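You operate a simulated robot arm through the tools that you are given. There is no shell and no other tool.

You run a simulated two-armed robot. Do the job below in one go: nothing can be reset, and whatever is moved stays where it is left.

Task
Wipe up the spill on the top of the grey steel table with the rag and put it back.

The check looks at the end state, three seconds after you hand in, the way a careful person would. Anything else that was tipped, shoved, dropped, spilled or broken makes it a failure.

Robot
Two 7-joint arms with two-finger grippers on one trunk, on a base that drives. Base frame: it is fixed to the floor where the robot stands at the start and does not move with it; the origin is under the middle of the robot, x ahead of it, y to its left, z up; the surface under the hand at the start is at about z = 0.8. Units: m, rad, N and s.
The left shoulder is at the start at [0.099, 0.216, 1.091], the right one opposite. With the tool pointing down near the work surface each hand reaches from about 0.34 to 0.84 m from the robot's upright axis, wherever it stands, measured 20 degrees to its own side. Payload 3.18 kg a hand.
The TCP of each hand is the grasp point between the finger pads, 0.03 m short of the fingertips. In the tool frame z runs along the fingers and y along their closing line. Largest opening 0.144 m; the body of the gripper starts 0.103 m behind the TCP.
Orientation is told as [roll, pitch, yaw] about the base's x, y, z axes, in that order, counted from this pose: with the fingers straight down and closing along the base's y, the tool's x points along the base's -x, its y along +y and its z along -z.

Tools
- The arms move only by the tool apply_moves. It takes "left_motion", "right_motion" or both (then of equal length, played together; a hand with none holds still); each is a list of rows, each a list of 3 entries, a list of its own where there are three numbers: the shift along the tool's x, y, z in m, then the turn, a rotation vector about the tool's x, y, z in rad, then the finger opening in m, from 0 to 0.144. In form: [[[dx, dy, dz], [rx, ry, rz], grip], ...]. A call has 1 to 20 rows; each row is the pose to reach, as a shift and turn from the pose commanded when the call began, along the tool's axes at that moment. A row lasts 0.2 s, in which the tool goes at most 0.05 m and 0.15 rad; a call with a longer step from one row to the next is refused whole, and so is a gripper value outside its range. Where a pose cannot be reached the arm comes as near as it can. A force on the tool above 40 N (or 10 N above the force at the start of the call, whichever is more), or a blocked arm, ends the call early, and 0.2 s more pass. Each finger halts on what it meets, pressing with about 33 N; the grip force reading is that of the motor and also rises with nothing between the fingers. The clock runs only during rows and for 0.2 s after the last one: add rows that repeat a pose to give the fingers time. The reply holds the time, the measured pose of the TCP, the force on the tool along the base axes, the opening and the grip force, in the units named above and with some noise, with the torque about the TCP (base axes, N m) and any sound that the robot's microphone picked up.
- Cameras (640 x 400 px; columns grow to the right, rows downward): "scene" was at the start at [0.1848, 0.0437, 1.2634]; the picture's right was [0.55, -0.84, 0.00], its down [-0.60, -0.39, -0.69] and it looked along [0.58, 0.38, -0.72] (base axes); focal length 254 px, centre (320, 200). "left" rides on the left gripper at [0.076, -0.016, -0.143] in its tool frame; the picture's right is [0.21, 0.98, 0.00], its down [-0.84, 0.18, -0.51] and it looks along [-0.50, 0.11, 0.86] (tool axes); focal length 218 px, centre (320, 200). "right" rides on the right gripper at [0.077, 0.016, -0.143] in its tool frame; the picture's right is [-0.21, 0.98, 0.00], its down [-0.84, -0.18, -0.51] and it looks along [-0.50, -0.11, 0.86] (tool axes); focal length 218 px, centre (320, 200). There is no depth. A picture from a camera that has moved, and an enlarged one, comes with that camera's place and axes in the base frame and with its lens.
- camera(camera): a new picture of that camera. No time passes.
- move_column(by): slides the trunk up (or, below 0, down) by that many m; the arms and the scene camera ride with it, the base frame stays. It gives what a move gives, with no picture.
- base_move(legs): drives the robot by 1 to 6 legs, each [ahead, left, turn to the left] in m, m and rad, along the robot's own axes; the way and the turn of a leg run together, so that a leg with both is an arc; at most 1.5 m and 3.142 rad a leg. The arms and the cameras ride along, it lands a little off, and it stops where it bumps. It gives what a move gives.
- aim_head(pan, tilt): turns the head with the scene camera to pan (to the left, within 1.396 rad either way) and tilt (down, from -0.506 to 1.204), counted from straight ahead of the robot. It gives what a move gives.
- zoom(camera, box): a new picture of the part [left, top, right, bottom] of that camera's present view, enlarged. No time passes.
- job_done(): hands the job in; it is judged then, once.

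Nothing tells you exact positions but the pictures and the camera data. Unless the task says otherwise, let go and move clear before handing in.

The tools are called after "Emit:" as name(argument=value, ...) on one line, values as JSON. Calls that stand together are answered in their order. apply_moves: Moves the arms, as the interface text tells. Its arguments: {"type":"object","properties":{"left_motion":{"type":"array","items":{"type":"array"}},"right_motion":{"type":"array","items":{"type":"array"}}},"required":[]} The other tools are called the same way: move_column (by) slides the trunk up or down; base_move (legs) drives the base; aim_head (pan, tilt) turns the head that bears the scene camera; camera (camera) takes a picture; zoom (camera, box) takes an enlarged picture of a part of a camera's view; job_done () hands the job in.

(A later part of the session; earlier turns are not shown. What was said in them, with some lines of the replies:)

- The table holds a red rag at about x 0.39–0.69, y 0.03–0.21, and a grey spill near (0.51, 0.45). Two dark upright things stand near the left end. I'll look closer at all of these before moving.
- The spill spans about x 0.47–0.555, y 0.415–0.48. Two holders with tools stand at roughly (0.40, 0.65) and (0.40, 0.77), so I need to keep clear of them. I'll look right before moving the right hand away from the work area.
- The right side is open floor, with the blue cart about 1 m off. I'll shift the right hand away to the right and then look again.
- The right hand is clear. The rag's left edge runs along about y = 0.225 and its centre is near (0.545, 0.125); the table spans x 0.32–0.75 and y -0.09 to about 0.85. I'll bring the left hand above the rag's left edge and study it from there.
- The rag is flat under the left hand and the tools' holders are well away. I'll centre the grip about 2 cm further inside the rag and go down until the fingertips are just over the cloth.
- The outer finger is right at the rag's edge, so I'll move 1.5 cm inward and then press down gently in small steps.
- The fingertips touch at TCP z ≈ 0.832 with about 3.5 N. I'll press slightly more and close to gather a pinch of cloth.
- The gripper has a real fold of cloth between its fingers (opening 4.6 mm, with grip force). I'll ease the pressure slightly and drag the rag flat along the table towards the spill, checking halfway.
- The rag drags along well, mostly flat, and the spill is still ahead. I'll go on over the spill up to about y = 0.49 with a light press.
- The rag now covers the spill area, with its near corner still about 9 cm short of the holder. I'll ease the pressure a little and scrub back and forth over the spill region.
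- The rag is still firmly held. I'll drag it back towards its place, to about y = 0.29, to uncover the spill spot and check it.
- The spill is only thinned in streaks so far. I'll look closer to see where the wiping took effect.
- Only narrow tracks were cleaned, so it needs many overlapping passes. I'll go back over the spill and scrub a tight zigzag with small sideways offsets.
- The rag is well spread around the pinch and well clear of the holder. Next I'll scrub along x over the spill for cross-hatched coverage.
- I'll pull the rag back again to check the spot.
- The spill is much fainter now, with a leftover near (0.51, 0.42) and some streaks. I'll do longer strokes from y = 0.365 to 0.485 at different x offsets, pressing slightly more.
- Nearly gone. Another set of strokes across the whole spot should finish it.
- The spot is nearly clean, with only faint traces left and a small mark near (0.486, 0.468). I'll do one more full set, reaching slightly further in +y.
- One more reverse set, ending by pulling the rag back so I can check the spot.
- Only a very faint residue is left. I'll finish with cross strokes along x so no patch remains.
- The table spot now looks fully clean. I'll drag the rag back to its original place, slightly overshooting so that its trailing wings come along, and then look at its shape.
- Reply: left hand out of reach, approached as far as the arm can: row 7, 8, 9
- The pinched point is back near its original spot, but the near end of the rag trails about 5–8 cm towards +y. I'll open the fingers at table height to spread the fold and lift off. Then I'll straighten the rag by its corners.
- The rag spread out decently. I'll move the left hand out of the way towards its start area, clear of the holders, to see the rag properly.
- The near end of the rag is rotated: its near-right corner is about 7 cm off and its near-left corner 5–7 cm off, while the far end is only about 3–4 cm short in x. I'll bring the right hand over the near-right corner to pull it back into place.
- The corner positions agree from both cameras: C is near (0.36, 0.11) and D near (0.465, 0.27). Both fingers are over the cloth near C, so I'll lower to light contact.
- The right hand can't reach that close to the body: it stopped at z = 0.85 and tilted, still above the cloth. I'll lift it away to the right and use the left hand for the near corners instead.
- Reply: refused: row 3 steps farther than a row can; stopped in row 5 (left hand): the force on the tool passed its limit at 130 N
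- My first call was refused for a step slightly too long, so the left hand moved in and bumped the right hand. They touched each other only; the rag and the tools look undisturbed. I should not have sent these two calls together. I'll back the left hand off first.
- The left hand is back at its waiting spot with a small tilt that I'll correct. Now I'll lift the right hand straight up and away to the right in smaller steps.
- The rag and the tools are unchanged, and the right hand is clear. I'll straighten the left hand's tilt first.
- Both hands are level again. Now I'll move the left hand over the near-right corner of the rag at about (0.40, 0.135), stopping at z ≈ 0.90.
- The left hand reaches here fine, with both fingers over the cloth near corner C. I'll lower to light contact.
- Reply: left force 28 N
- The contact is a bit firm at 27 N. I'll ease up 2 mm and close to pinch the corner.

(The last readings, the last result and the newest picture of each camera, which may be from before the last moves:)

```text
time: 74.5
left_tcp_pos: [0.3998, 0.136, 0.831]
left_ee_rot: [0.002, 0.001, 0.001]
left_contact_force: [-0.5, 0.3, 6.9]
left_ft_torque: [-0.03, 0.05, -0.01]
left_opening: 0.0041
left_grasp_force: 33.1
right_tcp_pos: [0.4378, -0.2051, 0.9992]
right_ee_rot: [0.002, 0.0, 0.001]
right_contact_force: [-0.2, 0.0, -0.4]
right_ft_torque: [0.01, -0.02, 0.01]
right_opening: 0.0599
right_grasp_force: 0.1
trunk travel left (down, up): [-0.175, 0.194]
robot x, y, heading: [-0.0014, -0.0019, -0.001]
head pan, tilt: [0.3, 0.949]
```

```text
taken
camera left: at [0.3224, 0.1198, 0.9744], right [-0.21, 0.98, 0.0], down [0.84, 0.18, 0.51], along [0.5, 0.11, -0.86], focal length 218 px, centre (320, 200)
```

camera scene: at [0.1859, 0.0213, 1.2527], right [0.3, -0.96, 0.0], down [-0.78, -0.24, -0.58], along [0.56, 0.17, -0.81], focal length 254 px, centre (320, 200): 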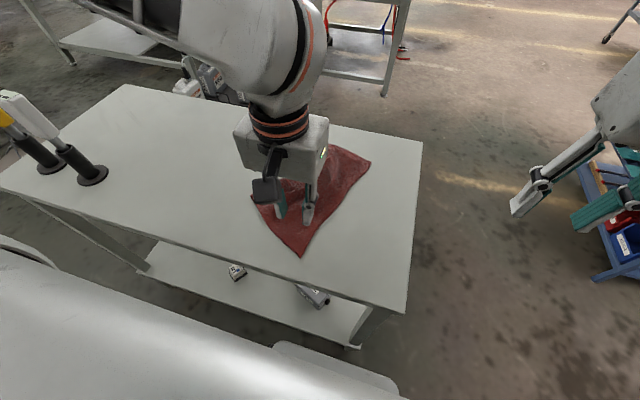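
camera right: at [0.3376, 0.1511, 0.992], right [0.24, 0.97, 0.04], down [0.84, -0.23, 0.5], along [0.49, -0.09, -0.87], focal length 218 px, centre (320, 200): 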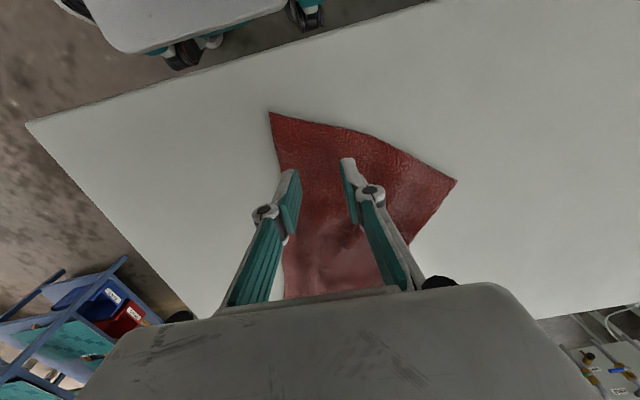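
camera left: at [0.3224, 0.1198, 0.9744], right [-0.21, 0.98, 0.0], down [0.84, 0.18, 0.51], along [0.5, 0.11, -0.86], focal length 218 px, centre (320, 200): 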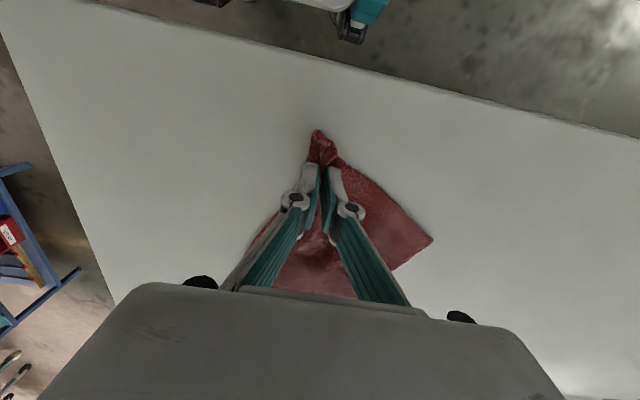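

The corner is pinched. I'll drag it about 7 cm in -y to its original place.

Emit:
apply_moves(left_motion=[[[-0.001, -0.01, -0.001], [0, 0, 0], 0.0], [[-0.002, -0.025, -0.001], [0, 0, 0], 0.0], [[-0.004, -0.04, -0.001], [0, 0, 0], 0.0], [[-0.006, -0.055, -0.001], [0, 0, 0], 0.0], [[-0.007, -0.07, -0.001], [0, 0, 0], 0.0], [[-0.007, -0.07, -0.001], [0, 0, 0], 0.0]])

Emit:
camera(camera="left")

Emit:
camera(camera="scene")

```text
time: 75.9
left_tcp_pos: [0.401, 0.1351, 0.8315]
left_ee_rot: [0.0, -0.001, 0.001]
left_contact_force: [-1.0, 0.1, 3.4]
left_ft_torque: [-0.04, 0.05, -0.06]
left_opening: 0.0045
left_grasp_force: 32.9
left hand out of reach, approached as far as the arm can: row 1, 2, 3, 4, 5, 6
right_tcp_pos: [0.4402, -0.2052, 0.9979]
right_ee_rot: [0.001, -0.001, 0.002]
right_contact_force: [1.1, -0.3, -0.6]
right_ft_torque: [-0.04, -0.04, 0.0]
right_opening: 0.0601
right_grasp_force: 0.0
trunk travel left (down, up): [-0.175, 0.194]
robot x, y, heading: [0.0007, -0.0026, 0.003]
head pan, tilt: [0.3, 0.949]
```

```text
taken
camera left: at [0.3226, 0.1198, 0.9746], right [-0.21, 0.98, 0.0], down [0.84, 0.18, 0.51], along [0.5, 0.11, -0.86], focal length 218 px, centre (320, 200)
```

left: 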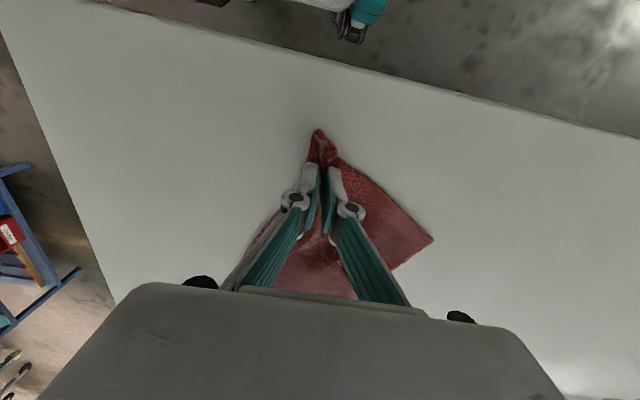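

```text
taken
camera scene: at [0.1867, 0.0213, 1.2523], right [0.3, -0.96, 0.0], down [-0.78, -0.24, -0.58], along [0.56, 0.17, -0.81], focal length 254 px, centre (320, 200)
```

scene: 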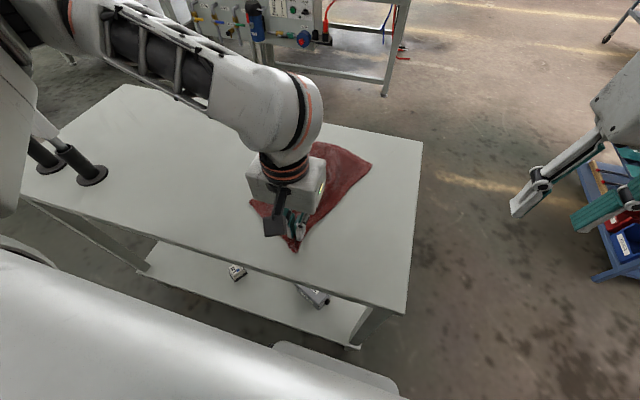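

The left arm is at a joint limit and cannot move further in -y, so the corner did not move. Moving the base a little would solve this, so I'll look down to see how the base stands relative to the table and legs.

Emit:
aim_head(pan=-0.2, tilt=1.2)

Emit:
camera(camera="scene")

```text
time: 76.9
left_tcp_pos: [0.4009, 0.1352, 0.8316]
left_ee_rot: [-0.001, 0.001, 0.001]
left_contact_force: [-0.3, -0.3, 4.1]
left_ft_torque: [-0.02, 0.0, -0.08]
left_opening: 0.0041
left_grasp_force: 33.0
right_tcp_pos: [0.4394, -0.2044, 0.9995]
right_ee_rot: [0.001, 0.001, 0.001]
right_contact_force: [0.2, -0.2, 0.1]
right_ft_torque: [0.03, 0.0, -0.03]
right_opening: 0.0603
right_grasp_force: 0.0
trunk travel left (down, up): [-0.175, 0.194]
robot x, y, heading: [0.0027, 0.0015, -0.004]
head pan, tilt: [-0.201, 1.201]
```

```text
taken
camera scene: at [0.172, -0.0113, 1.2361], right [-0.2, -0.98, 0.0], down [-0.91, 0.19, -0.36], along [0.36, -0.07, -0.93], focal length 254 px, centre (320, 200)
```

scene: 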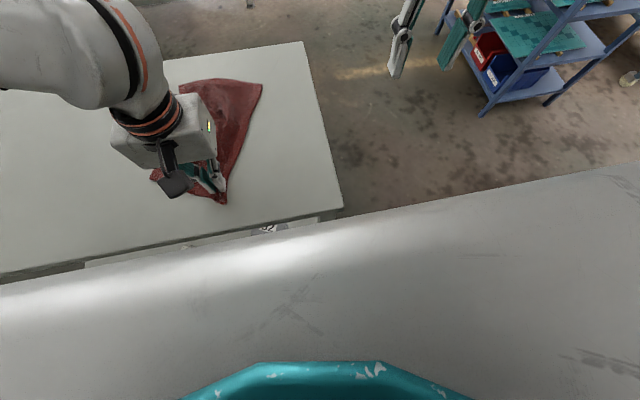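

What I see at the bottom is the robot's own chest panel at shoulder height. The base must stand in front of the table legs, so a small sideways drive is safe. I'll keep the corner pinched and let the base drive 6.6 cm to the right, dragging the corner to its place.

Emit:
base_move(legs=[[0.0, -0.066, 0.0]])

Emit:
camera(camera="left")

Emit:
camera(camera="scene")

```text
time: 78.1
left_tcp_pos: [0.3991, 0.0685, 0.8319]
left_ee_rot: [0.0, 0.0, 0.001]
left_contact_force: [0.7, 1.6, 4.2]
left_ft_torque: [0.04, -0.04, -0.02]
left_opening: 0.0041
left_grasp_force: 32.8
right_tcp_pos: [0.4386, -0.2713, 0.9997]
right_ee_rot: [0.002, -0.001, 0.0]
right_contact_force: [0.4, -0.7, -0.7]
right_ft_torque: [0.05, 0.01, -0.02]
right_opening: 0.06
right_grasp_force: 0.2
trunk travel left (down, up): [-0.175, 0.194]
robot x, y, heading: [0.0012, -0.0666, -0.001]
head pan, tilt: [-0.201, 1.201]
```

```text
taken
camera left: at [0.3227, 0.054, 0.9747], right [-0.21, 0.98, 0.0], down [0.84, 0.18, 0.51], along [0.5, 0.11, -0.86], focal length 218 px, centre (320, 200)
```

left: 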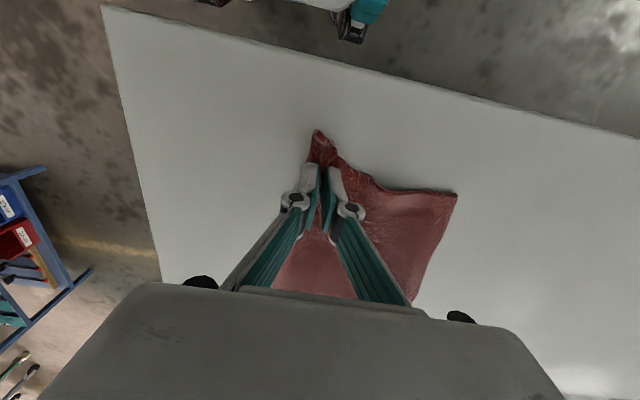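

```text
taken
camera scene: at [0.1721, -0.0772, 1.2361], right [-0.2, -0.98, 0.0], down [-0.91, 0.19, -0.36], along [0.36, -0.07, -0.93], focal length 254 px, centre (320, 200)
```

scene: 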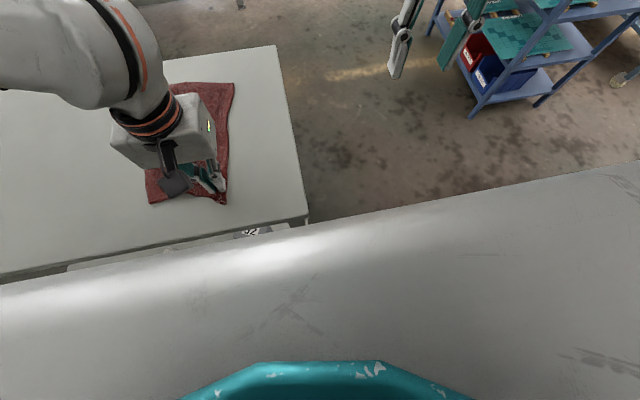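

That worked well: the rag is aligned again, with its near-left corner at about (0.39, 0.20). I'll open at table height to spread the pinch, then lift off.

Emit:
apply_moves(left_motion=[[[0, 0, 0.0], [0, 0, 0], 0.015], [[0, 0, 0.0], [0, 0, 0], 0.03], [[0, 0, 0.0], [0, 0, 0], 0.04], [[0, 0, 0.0], [0, 0, 0], 0.04], [[0, 0, -0.02], [0, 0, 0], 0.04], [[0, 0, -0.05], [0, 0, 0], 0.04], [[0, 0.01, -0.09], [0, 0, 0], 0.04], [[0, 0.03, -0.13], [0, 0, 0], 0.04]])

Emit:
camera(camera="left")

```text
time: 79.9
left_tcp_pos: [0.3983, 0.1, 0.9629]
left_ee_rot: [-0.002, 0.0, 0.0]
left_contact_force: [0.0, 0.2, 1.4]
left_ft_torque: [-0.03, -0.07, -0.02]
left_opening: 0.04
left_grasp_force: 0.0
right_tcp_pos: [0.4373, -0.2703, 1.002]
right_ee_rot: [0.003, -0.002, 0.001]
right_contact_force: [0.0, -0.4, -0.2]
right_ft_torque: [-0.01, -0.02, 0.01]
right_opening: 0.0602
right_grasp_force: 0.1
trunk travel left (down, up): [-0.175, 0.194]
robot x, y, heading: [-0.0021, -0.0651, 0.002]
head pan, tilt: [-0.201, 1.201]
```

```text
taken
camera left: at [0.3212, 0.0848, 1.1061], right [-0.21, 0.98, 0.0], down [0.84, 0.18, 0.51], along [0.5, 0.11, -0.86], focal length 218 px, centre (320, 200)
```

left: 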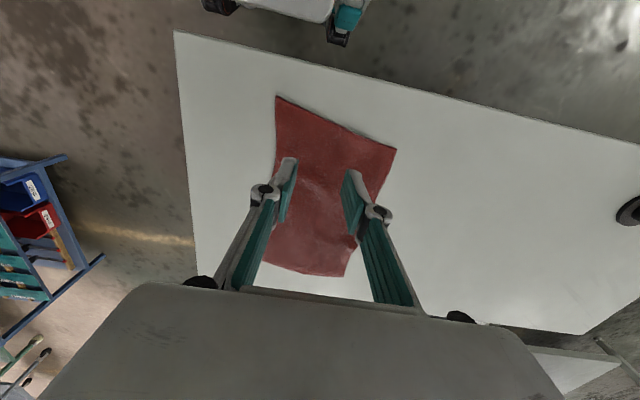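

The rag looks nicely spread. I'll move the left hand aside to check the overall layout against the original.

Emit:
apply_moves(left_motion=[[[-0.008, 0.04, -0.01], [0, 0, 0], 0.04], [[-0.016, 0.08, -0.02], [0, 0, 0], 0.04], [[-0.025, 0.12, -0.03], [0, 0, 0], 0.04], [[-0.033, 0.16, -0.04], [0, 0, 0], 0.04], [[-0.042, 0.2, -0.04], [0, 0, 0], 0.04], [[-0.052, 0.24, -0.04], [0, 0, 0], 0.04], [[-0.052, 0.26, -0.04], [0, 0, 0], 0.04]])

Emit:
aim_head(pan=0.35, tilt=0.95)

Emit:
camera(camera="scene")

Emit:
camera(camera="left")

Emit:
zoom(camera="scene", box=[200, 100, 440, 280])

```text
time: 81.5
left_tcp_pos: [0.4531, 0.3591, 1.002]
left_ee_rot: [-0.001, -0.001, -0.002]
left_contact_force: [0.5, -0.1, 0.4]
left_ft_torque: [-0.01, 0.05, -0.01]
left_opening: 0.0399
left_grasp_force: 0.1
right_tcp_pos: [0.4382, -0.2709, 0.9999]
right_ee_rot: [0.001, 0.0, 0.002]
right_contact_force: [-0.2, -0.4, -0.4]
right_ft_torque: [0.01, 0.0, -0.02]
right_opening: 0.06
right_grasp_force: 0.0
trunk travel left (down, up): [-0.175, 0.194]
robot x, y, heading: [-0.0003, -0.067, -0.001]
head pan, tilt: [-0.201, 1.201]
```

```text
time: 82.5
left_tcp_pos: [0.453, 0.3606, 1.001]
left_ee_rot: [0.001, 0.0, -0.001]
left_contact_force: [0.7, -0.2, 0.5]
left_ft_torque: [0.01, 0.02, -0.03]
left_opening: 0.04
left_grasp_force: 0.1
right_tcp_pos: [0.4395, -0.2709, 0.9999]
right_ee_rot: [0.002, -0.002, 0.001]
right_contact_force: [-0.4, 0.7, -0.1]
right_ft_torque: [0.02, 0.0, 0.01]
right_opening: 0.0596
right_grasp_force: 0.0
trunk travel left (down, up): [-0.175, 0.194]
robot x, y, heading: [0.0013, -0.0646, -0.002]
head pan, tilt: [0.351, 0.949]
```

```text
taken
camera scene: at [0.1857, -0.0406, 1.2522], right [0.34, -0.94, 0.0], down [-0.76, -0.28, -0.58], along [0.55, 0.2, -0.81], focal length 254 px, centre (320, 200)
```

scene: 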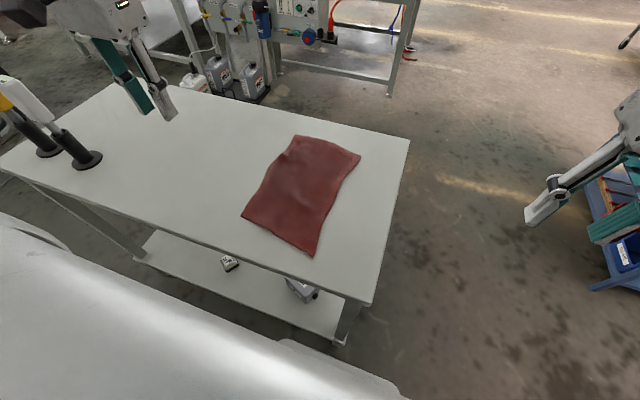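

```text
taken
camera left: at [0.3756, 0.3439, 1.1444], right [-0.21, 0.98, 0.0], down [0.84, 0.18, 0.51], along [0.5, 0.11, -0.86], focal length 218 px, centre (320, 200)
```

left: 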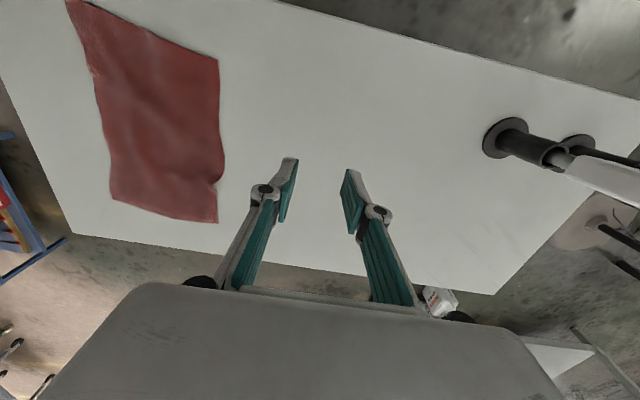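

```text
2.22 times, centred on (320, 190) of scene
camera zoom: at [0.1857, -0.0406, 1.2522], right [0.34, -0.94, 0.0], down [-0.76, -0.28, -0.58], along [0.55, 0.2, -0.81], focal length 566 px, centre (320, 222)
```

zoom: 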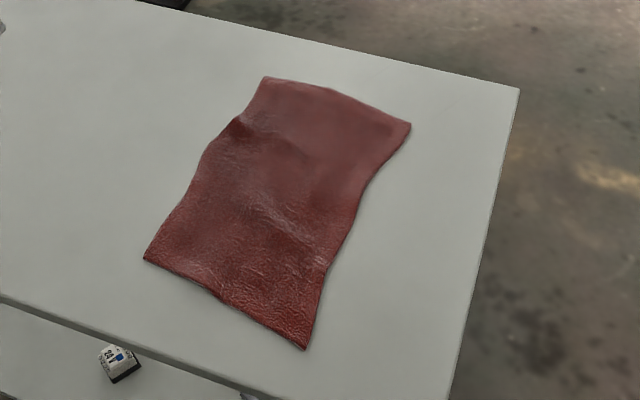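

The rag is nearly as it was. Its corners now sit at about A(0.67, 0.21), B(0.655, 0.02), C(0.365, 0.04) and D(0.395, 0.21). That is a uniform shift of about 2.3 cm towards the robot, so I'll pull the far edge gently forward to correct it.

Emit:
apply_moves(left_motion=[[[-0.023, -0.03, 0.01], [0, 0, 0], 0.035], [[-0.047, -0.06, 0.02], [0, 0, 0], 0.035], [[-0.07, -0.092, 0.035], [0, 0, 0], 0.035], [[-0.094, -0.123, 0.05], [0, 0, 0], 0.035], [[-0.117, -0.153, 0.065], [0, 0, 0], 0.035], [[-0.14, -0.184, 0.08], [0, 0, 0], 0.035], [[-0.164, -0.215, 0.09], [0, 0, 0], 0.035], [[-0.187, -0.245, 0.1], [0, 0, 0], 0.035], [[-0.187, -0.245, 0.1], [0, 0, 0], 0.035]])

Emit:
camera(camera="left")

Emit:
camera(camera="scene")

```text
time: 84.5
left_tcp_pos: [0.6302, 0.1369, 0.9026]
left_ee_rot: [-0.002, -0.002, 0.002]
left_contact_force: [-0.9, -0.4, 0.7]
left_ft_torque: [-0.01, 0.0, 0.02]
left_opening: 0.035
left_grasp_force: 0.0
left hand out of reach, approached as far as the arm can: row 8, 9
right_tcp_pos: [0.4384, -0.2706, 1.0006]
right_ee_rot: [0.001, -0.001, 0.001]
right_contact_force: [0.3, 0.3, -0.2]
right_ft_torque: [0.0, 0.01, -0.02]
right_opening: 0.0602
right_grasp_force: 0.1
trunk travel left (down, up): [-0.175, 0.194]
robot x, y, heading: [0.0015, -0.064, -0.0]
head pan, tilt: [0.351, 0.949]
```

```text
taken
camera left: at [0.5525, 0.1203, 1.0466], right [-0.21, 0.98, 0.0], down [0.84, 0.18, 0.51], along [0.5, 0.11, -0.86], focal length 218 px, centre (320, 200)
```

left: 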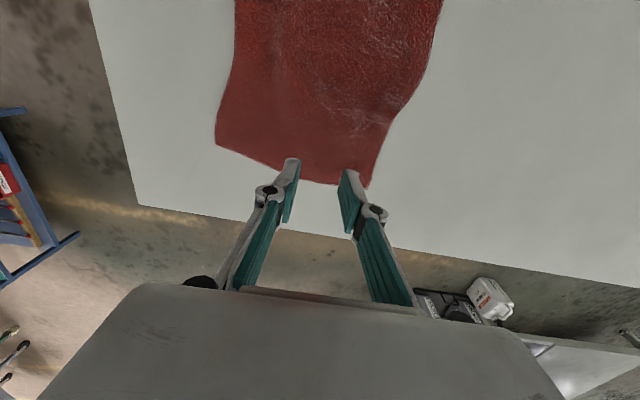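

```text
taken
camera scene: at [0.1852, -0.0406, 1.2526], right [0.34, -0.94, 0.0], down [-0.76, -0.28, -0.58], along [0.55, 0.2, -0.81], focal length 254 px, centre (320, 200)
```

scene: 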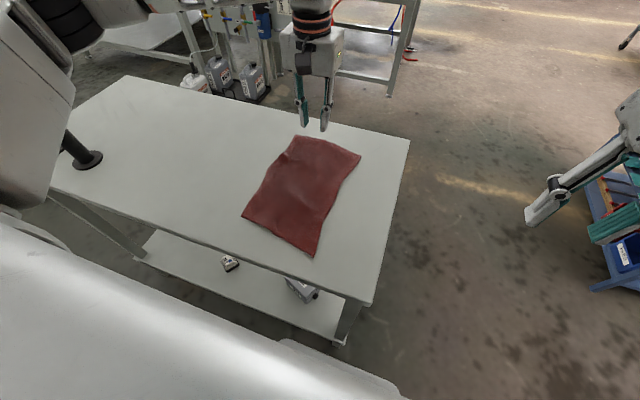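

The left arm is again near its sideways limit for this stance. I'll drive the base another 7 cm to the right, with the hand safely above the rag, to get comfortable reach.

Emit:
base_move(legs=[[0.0, -0.07, 0.0]])

```text
time: 85.8
left_tcp_pos: [0.6301, 0.0648, 0.9032]
left_ee_rot: [0.0, -0.002, -0.003]
left_contact_force: [0.1, 0.7, 0.6]
left_ft_torque: [0.05, 0.01, 0.01]
left_opening: 0.035
left_grasp_force: 0.1
right_tcp_pos: [0.4386, -0.3419, 0.9999]
right_ee_rot: [0.003, 0.0, 0.001]
right_contact_force: [-0.4, -0.4, -0.3]
right_ft_torque: [0.03, -0.02, -0.03]
right_opening: 0.0598
right_grasp_force: 0.0
trunk travel left (down, up): [-0.175, 0.194]
robot x, y, heading: [-0.0028, -0.1368, -0.002]
head pan, tilt: [0.351, 0.949]
```

Now I'll position the left hand over the middle of the far edge, at about (0.635, 0.118), and go lower.

Emit:
apply_moves(left_motion=[[[-0.002, 0.025, 0.01], [0, 0, 0], 0.035], [[-0.005, 0.053, 0.03], [0, 0, 0], 0.035], [[-0.005, 0.053, 0.043], [0, 0, 0], 0.035], [[-0.005, 0.053, 0.043], [0, 0, 0], 0.035]])

Emit:
camera(camera="left")

Emit:
zoom(camera="scene", box=[180, 80, 420, 260])

```text
time: 86.8
left_tcp_pos: [0.6354, 0.119, 0.8589]
left_ee_rot: [-0.003, -0.002, 0.002]
left_contact_force: [-0.4, 0.2, 0.0]
left_ft_torque: [0.0, 0.01, -0.01]
left_opening: 0.0351
left_grasp_force: 0.0
right_tcp_pos: [0.4387, -0.3416, 1.0]
right_ee_rot: [0.003, -0.001, 0.002]
right_contact_force: [-0.1, -0.3, 0.2]
right_ft_torque: [0.0, -0.02, 0.0]
right_opening: 0.06
right_grasp_force: 0.1
trunk travel left (down, up): [-0.175, 0.194]
robot x, y, heading: [-0.0015, -0.1311, -0.003]
head pan, tilt: [0.351, 0.949]
```

```text
taken
camera left: at [0.5577, 0.1032, 1.0027], right [-0.21, 0.98, 0.0], down [0.84, 0.18, 0.51], along [0.5, 0.1, -0.86], focal length 218 px, centre (320, 200)
```

left: 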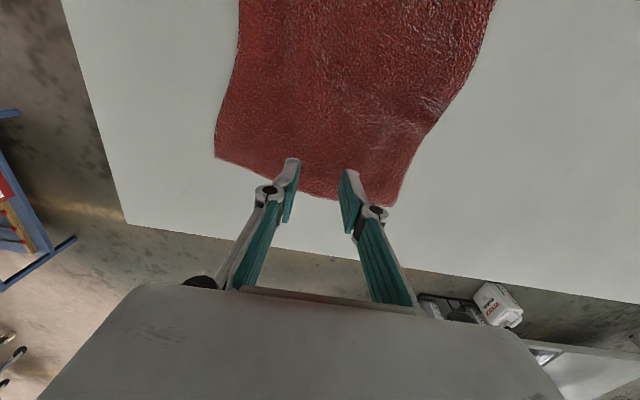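

```text
2.22 times, centred on (300, 170) of scene
camera zoom: at [0.1856, -0.1108, 1.2523], right [0.34, -0.94, 0.0], down [-0.76, -0.28, -0.58], along [0.55, 0.2, -0.81], focal length 566 px, centre (364, 267)
```

zoom: 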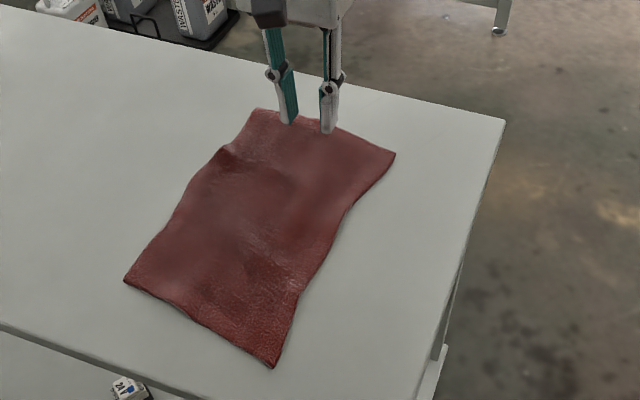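

The fingers straddle the middle of the far edge region, about 3 cm inside the edge. I'll lower to contact.

Emit:
apply_moves(left_motion=[[[0, 0, 0.015], [0, 0, 0], 0.035], [[0, 0, 0.02], [0, 0, 0], 0.035], [[0, 0, 0.024], [0, 0, 0], 0.035], [[0, 0, 0.026], [0, 0, 0], 0.035], [[0, 0, 0.027], [0, 0, 0], 0.035]])

```text
time: 88.0
left_tcp_pos: [0.6367, 0.1171, 0.8321]
left_ee_rot: [-0.002, -0.004, -0.002]
left_contact_force: [-0.5, 0.3, 3.3]
left_ft_torque: [0.02, 0.01, 0.0]
left_opening: 0.0349
left_grasp_force: 0.1
right_tcp_pos: [0.4384, -0.3412, 0.9999]
right_ee_rot: [0.001, 0.0, 0.001]
right_contact_force: [-1.6, 0.8, 0.2]
right_ft_torque: [0.02, 0.02, 0.0]
right_opening: 0.06
right_grasp_force: 0.1
trunk travel left (down, up): [-0.175, 0.194]
robot x, y, heading: [0.0029, -0.1373, 0.002]
head pan, tilt: [0.351, 0.949]
```

There's light contact at 3.3 N. I'll pinch, then pull about 2.5 cm in +x.

Emit:
apply_moves(left_motion=[[[0, 0, 0.002], [0, 0, 0], 0.035], [[0, 0, 0.002], [0, 0, 0], 0.018], [[0, 0, 0.002], [0, 0, 0], 0.0], [[0, 0, 0.002], [0, 0, 0], 0.0], [[0, 0, 0.001], [0, 0, 0], 0.0], [[-0.008, 0, 0.001], [0, 0, 0], 0.0], [[-0.016, 0, 0.001], [0, 0, 0], 0.0], [[-0.022, 0, 0.001], [0, 0, 0], 0.0], [[-0.028, 0, 0.001], [0, 0, 0], 0.0], [[-0.028, 0, 0.001], [0, 0, 0], 0.0]])

Emit:
camera(camera="left")

Emit:
zoom(camera="scene", box=[180, 80, 420, 260])

```text
time: 90.2
left_tcp_pos: [0.6633, 0.1181, 0.8324]
left_ee_rot: [-0.002, -0.003, 0.001]
left_contact_force: [-2.0, 0.5, 2.5]
left_ft_torque: [0.05, -0.05, -0.04]
left_opening: 0.0026
left_grasp_force: 26.8
right_tcp_pos: [0.4383, -0.3404, 1.0003]
right_ee_rot: [0.002, -0.001, 0.001]
right_contact_force: [0.1, -0.1, 0.6]
right_ft_torque: [0.04, 0.03, 0.02]
right_opening: 0.0597
right_grasp_force: 0.1
trunk travel left (down, up): [-0.175, 0.194]
robot x, y, heading: [0.0007, -0.1318, 0.001]
head pan, tilt: [0.351, 0.949]
```

```text
taken
camera left: at [0.5855, 0.1022, 0.9751], right [-0.21, 0.98, 0.0], down [0.84, 0.18, 0.51], along [0.5, 0.1, -0.86], focal length 218 px, centre (320, 200)
```

left: 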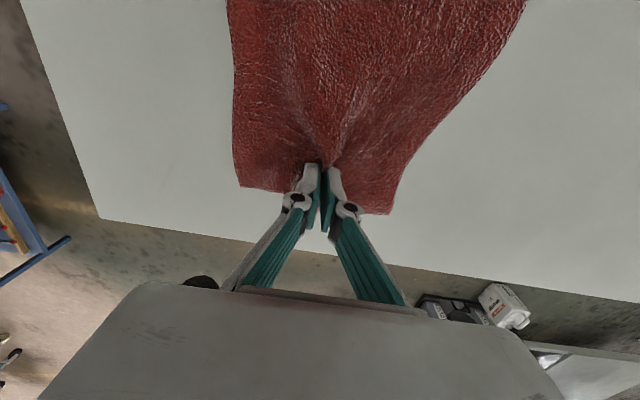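

```text
2.22 times, centred on (300, 170) of scene
camera zoom: at [0.1855, -0.1111, 1.2523], right [0.34, -0.94, 0.0], down [-0.76, -0.28, -0.58], along [0.55, 0.2, -0.81], focal length 566 px, centre (364, 267)
```

zoom: 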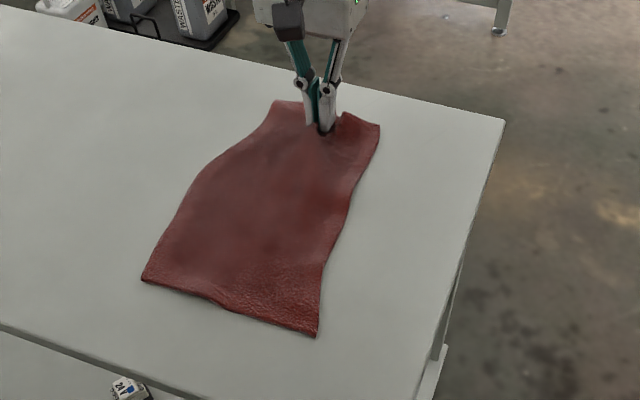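

The rag followed. I'll open the fingers to spread the pinch, lift off, and look again.

Emit:
apply_moves(left_motion=[[[0, 0, 0.0], [0, 0, 0], 0.015], [[0, 0, 0.0], [0, 0, 0], 0.03], [[0, 0, 0.0], [0, 0, 0], 0.045], [[0, 0, 0.0], [0, 0, 0], 0.045], [[0, 0, -0.02], [0, 0, 0], 0.045], [[0, 0, -0.05], [0, 0, 0], 0.045], [[0, 0.01, -0.09], [0, 0, 0], 0.045], [[0.02, 0.03, -0.12], [0, 0, 0], 0.045], [[0.05, 0.06, -0.14], [0, 0, 0], 0.045], [[0.08, 0.1, -0.145], [0, 0, 0], 0.045], [[0.11, 0.14, -0.15], [0, 0, 0], 0.045], [[0.14, 0.18, -0.15], [0, 0, 0], 0.045], [[0.17, 0.22, -0.15], [0, 0, 0], 0.045], [[0.19, 0.25, -0.15], [0, 0, 0], 0.045], [[0.19, 0.25, -0.15], [0, 0, 0], 0.045]])

Emit:
camera(camera="scene")

Emit:
zoom(camera="scene", box=[180, 80, 420, 260])

Emit:
camera(camera="left")

```text
refused: row 10 steps farther than a row can; nothing moved
```

```text
taken
camera scene: at [0.1855, -0.1111, 1.2523], right [0.34, -0.94, 0.0], down [-0.76, -0.28, -0.58], along [0.55, 0.2, -0.81], focal length 254 px, centre (320, 200)
```

scene: 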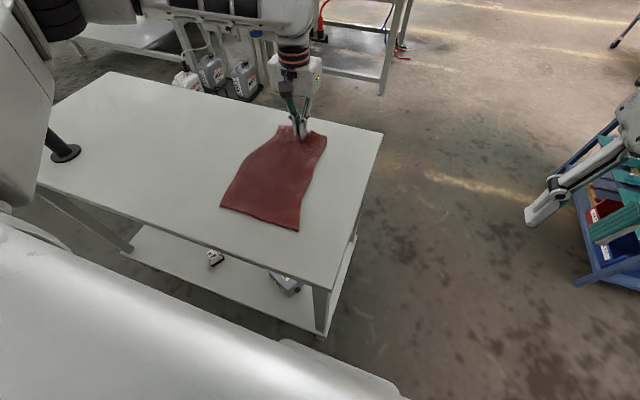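

```text
2.22 times, centred on (300, 170) of scene
camera zoom: at [0.1855, -0.1111, 1.2523], right [0.34, -0.94, 0.0], down [-0.76, -0.28, -0.58], along [0.55, 0.2, -0.81], focal length 566 px, centre (364, 267)
```

zoom: 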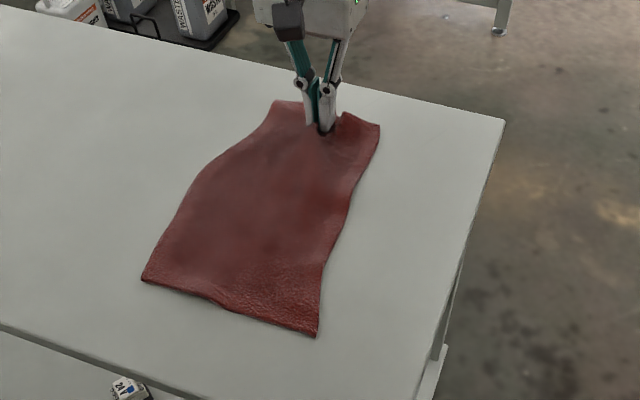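

```text
taken
camera left: at [0.5855, 0.1022, 0.9751], right [-0.21, 0.98, 0.0], down [0.84, 0.18, 0.51], along [0.5, 0.1, -0.86], focal length 218 px, centre (320, 200)
```

left: 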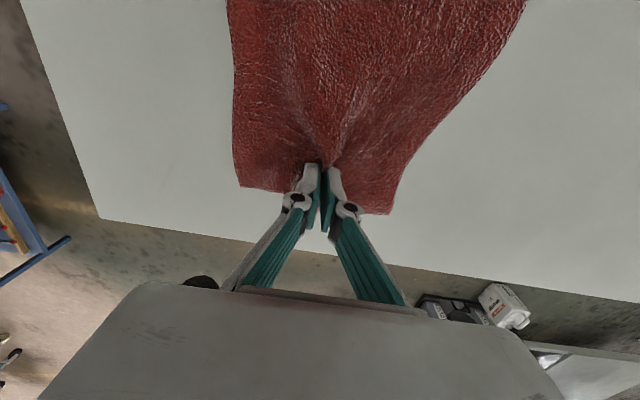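

One step was a hair too long, so nothing moved. I'll do just the release and a straight lift.

Emit:
apply_moves(left_motion=[[[0, 0, 0.0], [0, 0, 0], 0.015], [[0, 0, 0.0], [0, 0, 0], 0.03], [[0, 0, 0.0], [0, 0, 0], 0.045], [[0, 0, 0.0], [0, 0, 0], 0.045], [[0, 0, -0.02], [0, 0, 0], 0.045], [[0, 0, -0.05], [0, 0, 0], 0.045], [[0, 0, -0.09], [0, 0, 0], 0.045], [[0.01, 0.02, -0.12], [0, 0, 0], 0.045]])

Emit:
camera(camera="left")

Emit:
zoom(camera="scene", box=[180, 80, 420, 260])

```text
time: 92.0
left_tcp_pos: [0.6502, 0.1379, 0.9528]
left_ee_rot: [-0.001, -0.003, -0.001]
left_contact_force: [0.0, -0.1, 0.4]
left_ft_torque: [-0.02, -0.03, -0.01]
left_opening: 0.0449
left_grasp_force: 0.1
right_tcp_pos: [0.4371, -0.341, 1.0004]
right_ee_rot: [0.002, 0.0, -0.001]
right_contact_force: [-0.3, -0.5, -0.2]
right_ft_torque: [0.03, -0.03, 0.02]
right_opening: 0.0602
right_grasp_force: 0.1
trunk travel left (down, up): [-0.175, 0.194]
robot x, y, heading: [0.0062, -0.134, -0.0]
head pan, tilt: [0.351, 0.949]
```

```text
taken
camera left: at [0.573, 0.1227, 1.0964], right [-0.21, 0.98, 0.0], down [0.84, 0.18, 0.51], along [0.5, 0.1, -0.86], focal length 218 px, centre (320, 200)
```

left: 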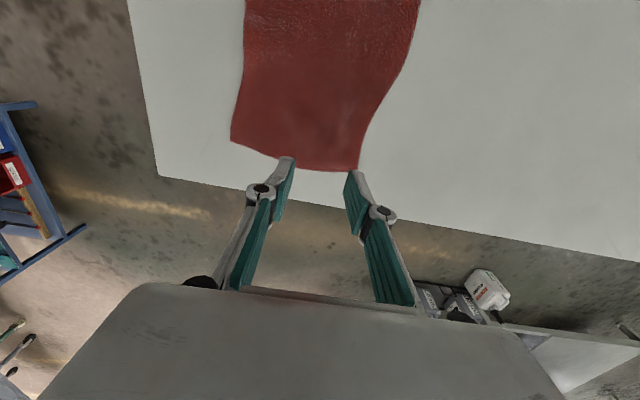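

```text
2.22 times, centred on (300, 170) of scene
camera zoom: at [0.1838, -0.1109, 1.2529], right [0.34, -0.94, 0.0], down [-0.76, -0.28, -0.58], along [0.55, 0.2, -0.81], focal length 566 px, centre (364, 267)
```

zoom: 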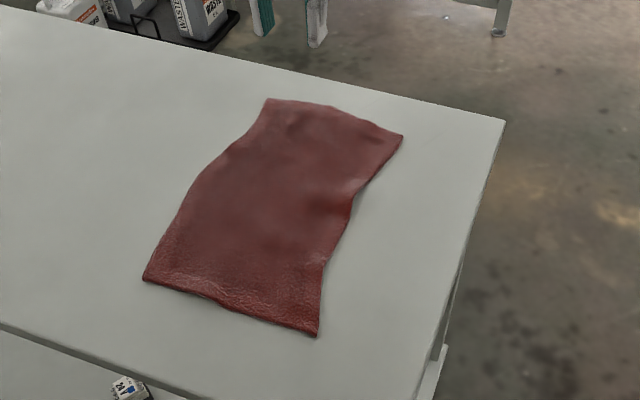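

The rag's corners are now all within about 1–3.5 cm of where they started, its centre is within about 1.3 cm, and it lies flat. I'll move the left hand clear, keeping away from the holders, and make a final check.

Emit:
apply_moves(left_motion=[[[0.025, 0.027, -0.006], [0, 0, 0], 0.045], [[0.05, 0.055, -0.012], [0, 0, 0], 0.045], [[0.075, 0.082, -0.018], [0, 0, 0], 0.045], [[0.1, 0.11, -0.024], [0, 0, 0], 0.045], [[0.125, 0.137, -0.03], [0, 0, 0], 0.045], [[0.15, 0.165, -0.036], [0, 0, 0], 0.045], [[0.175, 0.192, -0.042], [0, 0, 0], 0.045], [[0.2, 0.22, -0.045], [0, 0, 0], 0.045], [[0.2, 0.22, -0.045], [0, 0, 0], 0.045]])

Emit:
aim_head(pan=0.55, tilt=0.85)

Emit:
camera(camera="scene")

Emit:
camera(camera="left")

Emit:
zoom(camera="scene", box=[100, 80, 340, 260])

```text
time: 94.0
left_tcp_pos: [0.4529, 0.3579, 0.9959]
left_ee_rot: [-0.001, 0.0, -0.003]
left_contact_force: [-1.0, 0.1, -1.0]
left_ft_torque: [0.02, 0.02, -0.02]
left_opening: 0.0448
left_grasp_force: 0.1
right_tcp_pos: [0.4401, -0.3412, 0.9995]
right_ee_rot: [0.001, 0.001, -0.001]
right_contact_force: [-0.1, -0.5, 0.0]
right_ft_torque: [-0.01, 0.01, 0.0]
right_opening: 0.0599
right_grasp_force: 0.1
trunk travel left (down, up): [-0.175, 0.194]
robot x, y, heading: [0.0007, -0.1353, 0.002]
head pan, tilt: [0.351, 0.949]
```

```text
time: 94.7
left_tcp_pos: [0.454, 0.3573, 0.9971]
left_ee_rot: [0.001, -0.001, -0.002]
left_contact_force: [0.1, 0.1, 0.2]
left_ft_torque: [0.02, 0.0, 0.0]
left_opening: 0.0448
left_grasp_force: 0.0
right_tcp_pos: [0.4383, -0.341, 0.9994]
right_ee_rot: [0.002, 0.001, 0.0]
right_contact_force: [0.2, 0.8, 0.0]
right_ft_torque: [0.01, 0.01, -0.02]
right_opening: 0.0599
right_grasp_force: 0.1
trunk travel left (down, up): [-0.175, 0.194]
robot x, y, heading: [0.0005, -0.1333, 0.002]
head pan, tilt: [0.55, 0.85]
```

```text
taken
camera scene: at [0.1841, -0.0953, 1.2598], right [0.52, -0.85, 0.0], down [-0.64, -0.39, -0.66], along [0.56, 0.34, -0.75], focal length 254 px, centre (320, 200)
```

scene: 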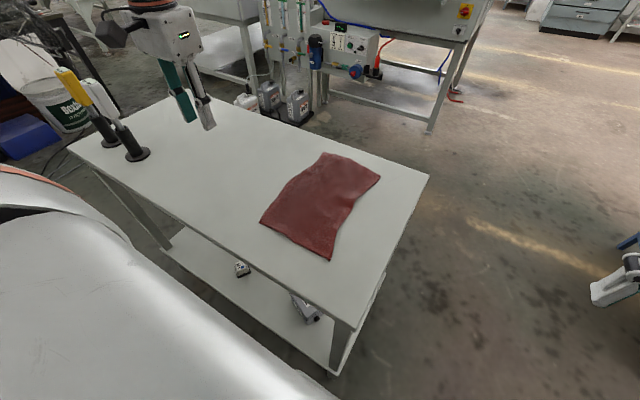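

```text
taken
camera left: at [0.376, 0.3424, 1.1393], right [-0.21, 0.98, 0.0], down [0.84, 0.18, 0.51], along [0.5, 0.1, -0.86], focal length 218 px, centre (320, 200)
```

left: 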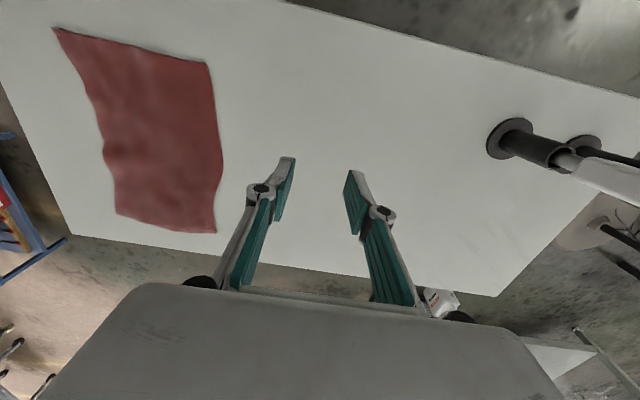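

```text
2.22 times, centred on (220, 170) of scene
camera zoom: at [0.1841, -0.0953, 1.2598], right [0.52, -0.85, 0.0], down [-0.64, -0.39, -0.66], along [0.56, 0.34, -0.75], focal length 566 px, centre (542, 267)
```

zoom: 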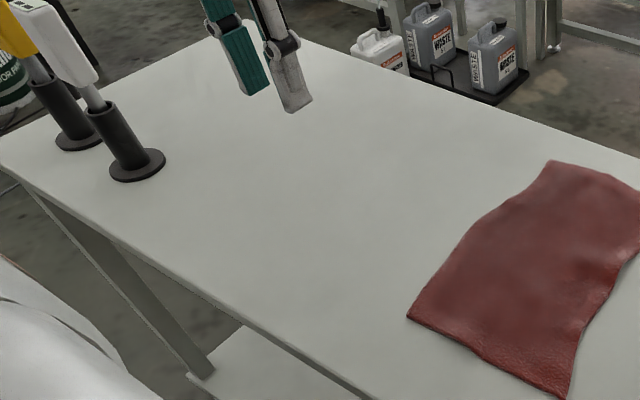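

The table is clean where the spill was, the two tool holders stand upright and unmoved, and the rag lies flat in its old place. I'll take one last magnified look at the spill spot.

Emit:
zoom(camera="scene", box=[180, 130, 260, 190])

Emit:
zoom(camera="left", box=[270, 110, 450, 245])

```text
6.67 times, centred on (220, 160) of scene
camera zoom: at [0.1841, -0.0953, 1.2598], right [0.52, -0.85, 0.0], down [-0.64, -0.39, -0.66], along [0.56, 0.34, -0.75], focal length 1697 px, centre (987, 467)
```

zoom: 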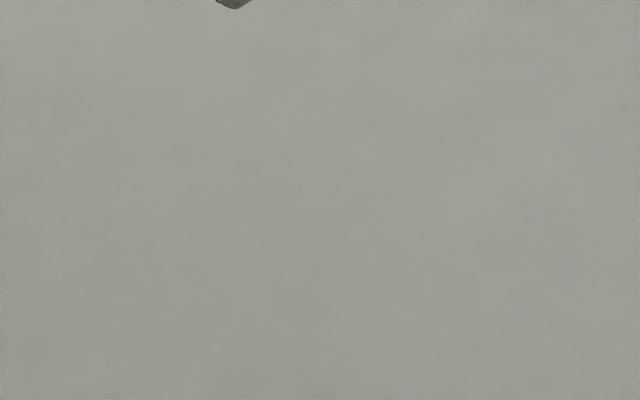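

```text
2.96 times, centred on (360, 178) of left
camera zoom: at [0.376, 0.3424, 1.1393], right [-0.21, 0.98, 0.0], down [0.84, 0.18, 0.51], along [0.5, 0.1, -0.86], focal length 647 px, centre (202, 267)
```

zoom: 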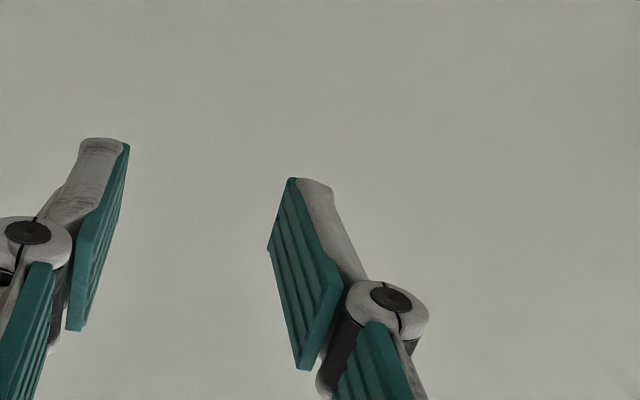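

The spill spot shows no trace, the rag is flat and back in its place, both hands are empty and clear, and nothing else has moved. I'm handing in the job.

Emit:
job_done()

```text
The job is handed in.
```

The spill is wiped up and the rag is back in its place, lying flat. I've handed the job in.

- **Spill:** the magnified views show no trace where it was.
- **Rag:** its centre is about 1.3 cm from where it started. The far corners are within about 1 cm and the near corners within about 3.5 cm.
- **Other objects:** the two tool holders are upright and did not move. Nothing else on or around the table was touched.
- **Hands:** both are empty and clear of the table.

- **Hand bump:** the two grippers bumped each other once, with a 130 N reading. I had sent two moves together and the first was refused. Nothing else was touched.
- **Base position:** the robot now stands about 13 cm to the right of where it started. I drove the base sideways to reach the rag's corners.
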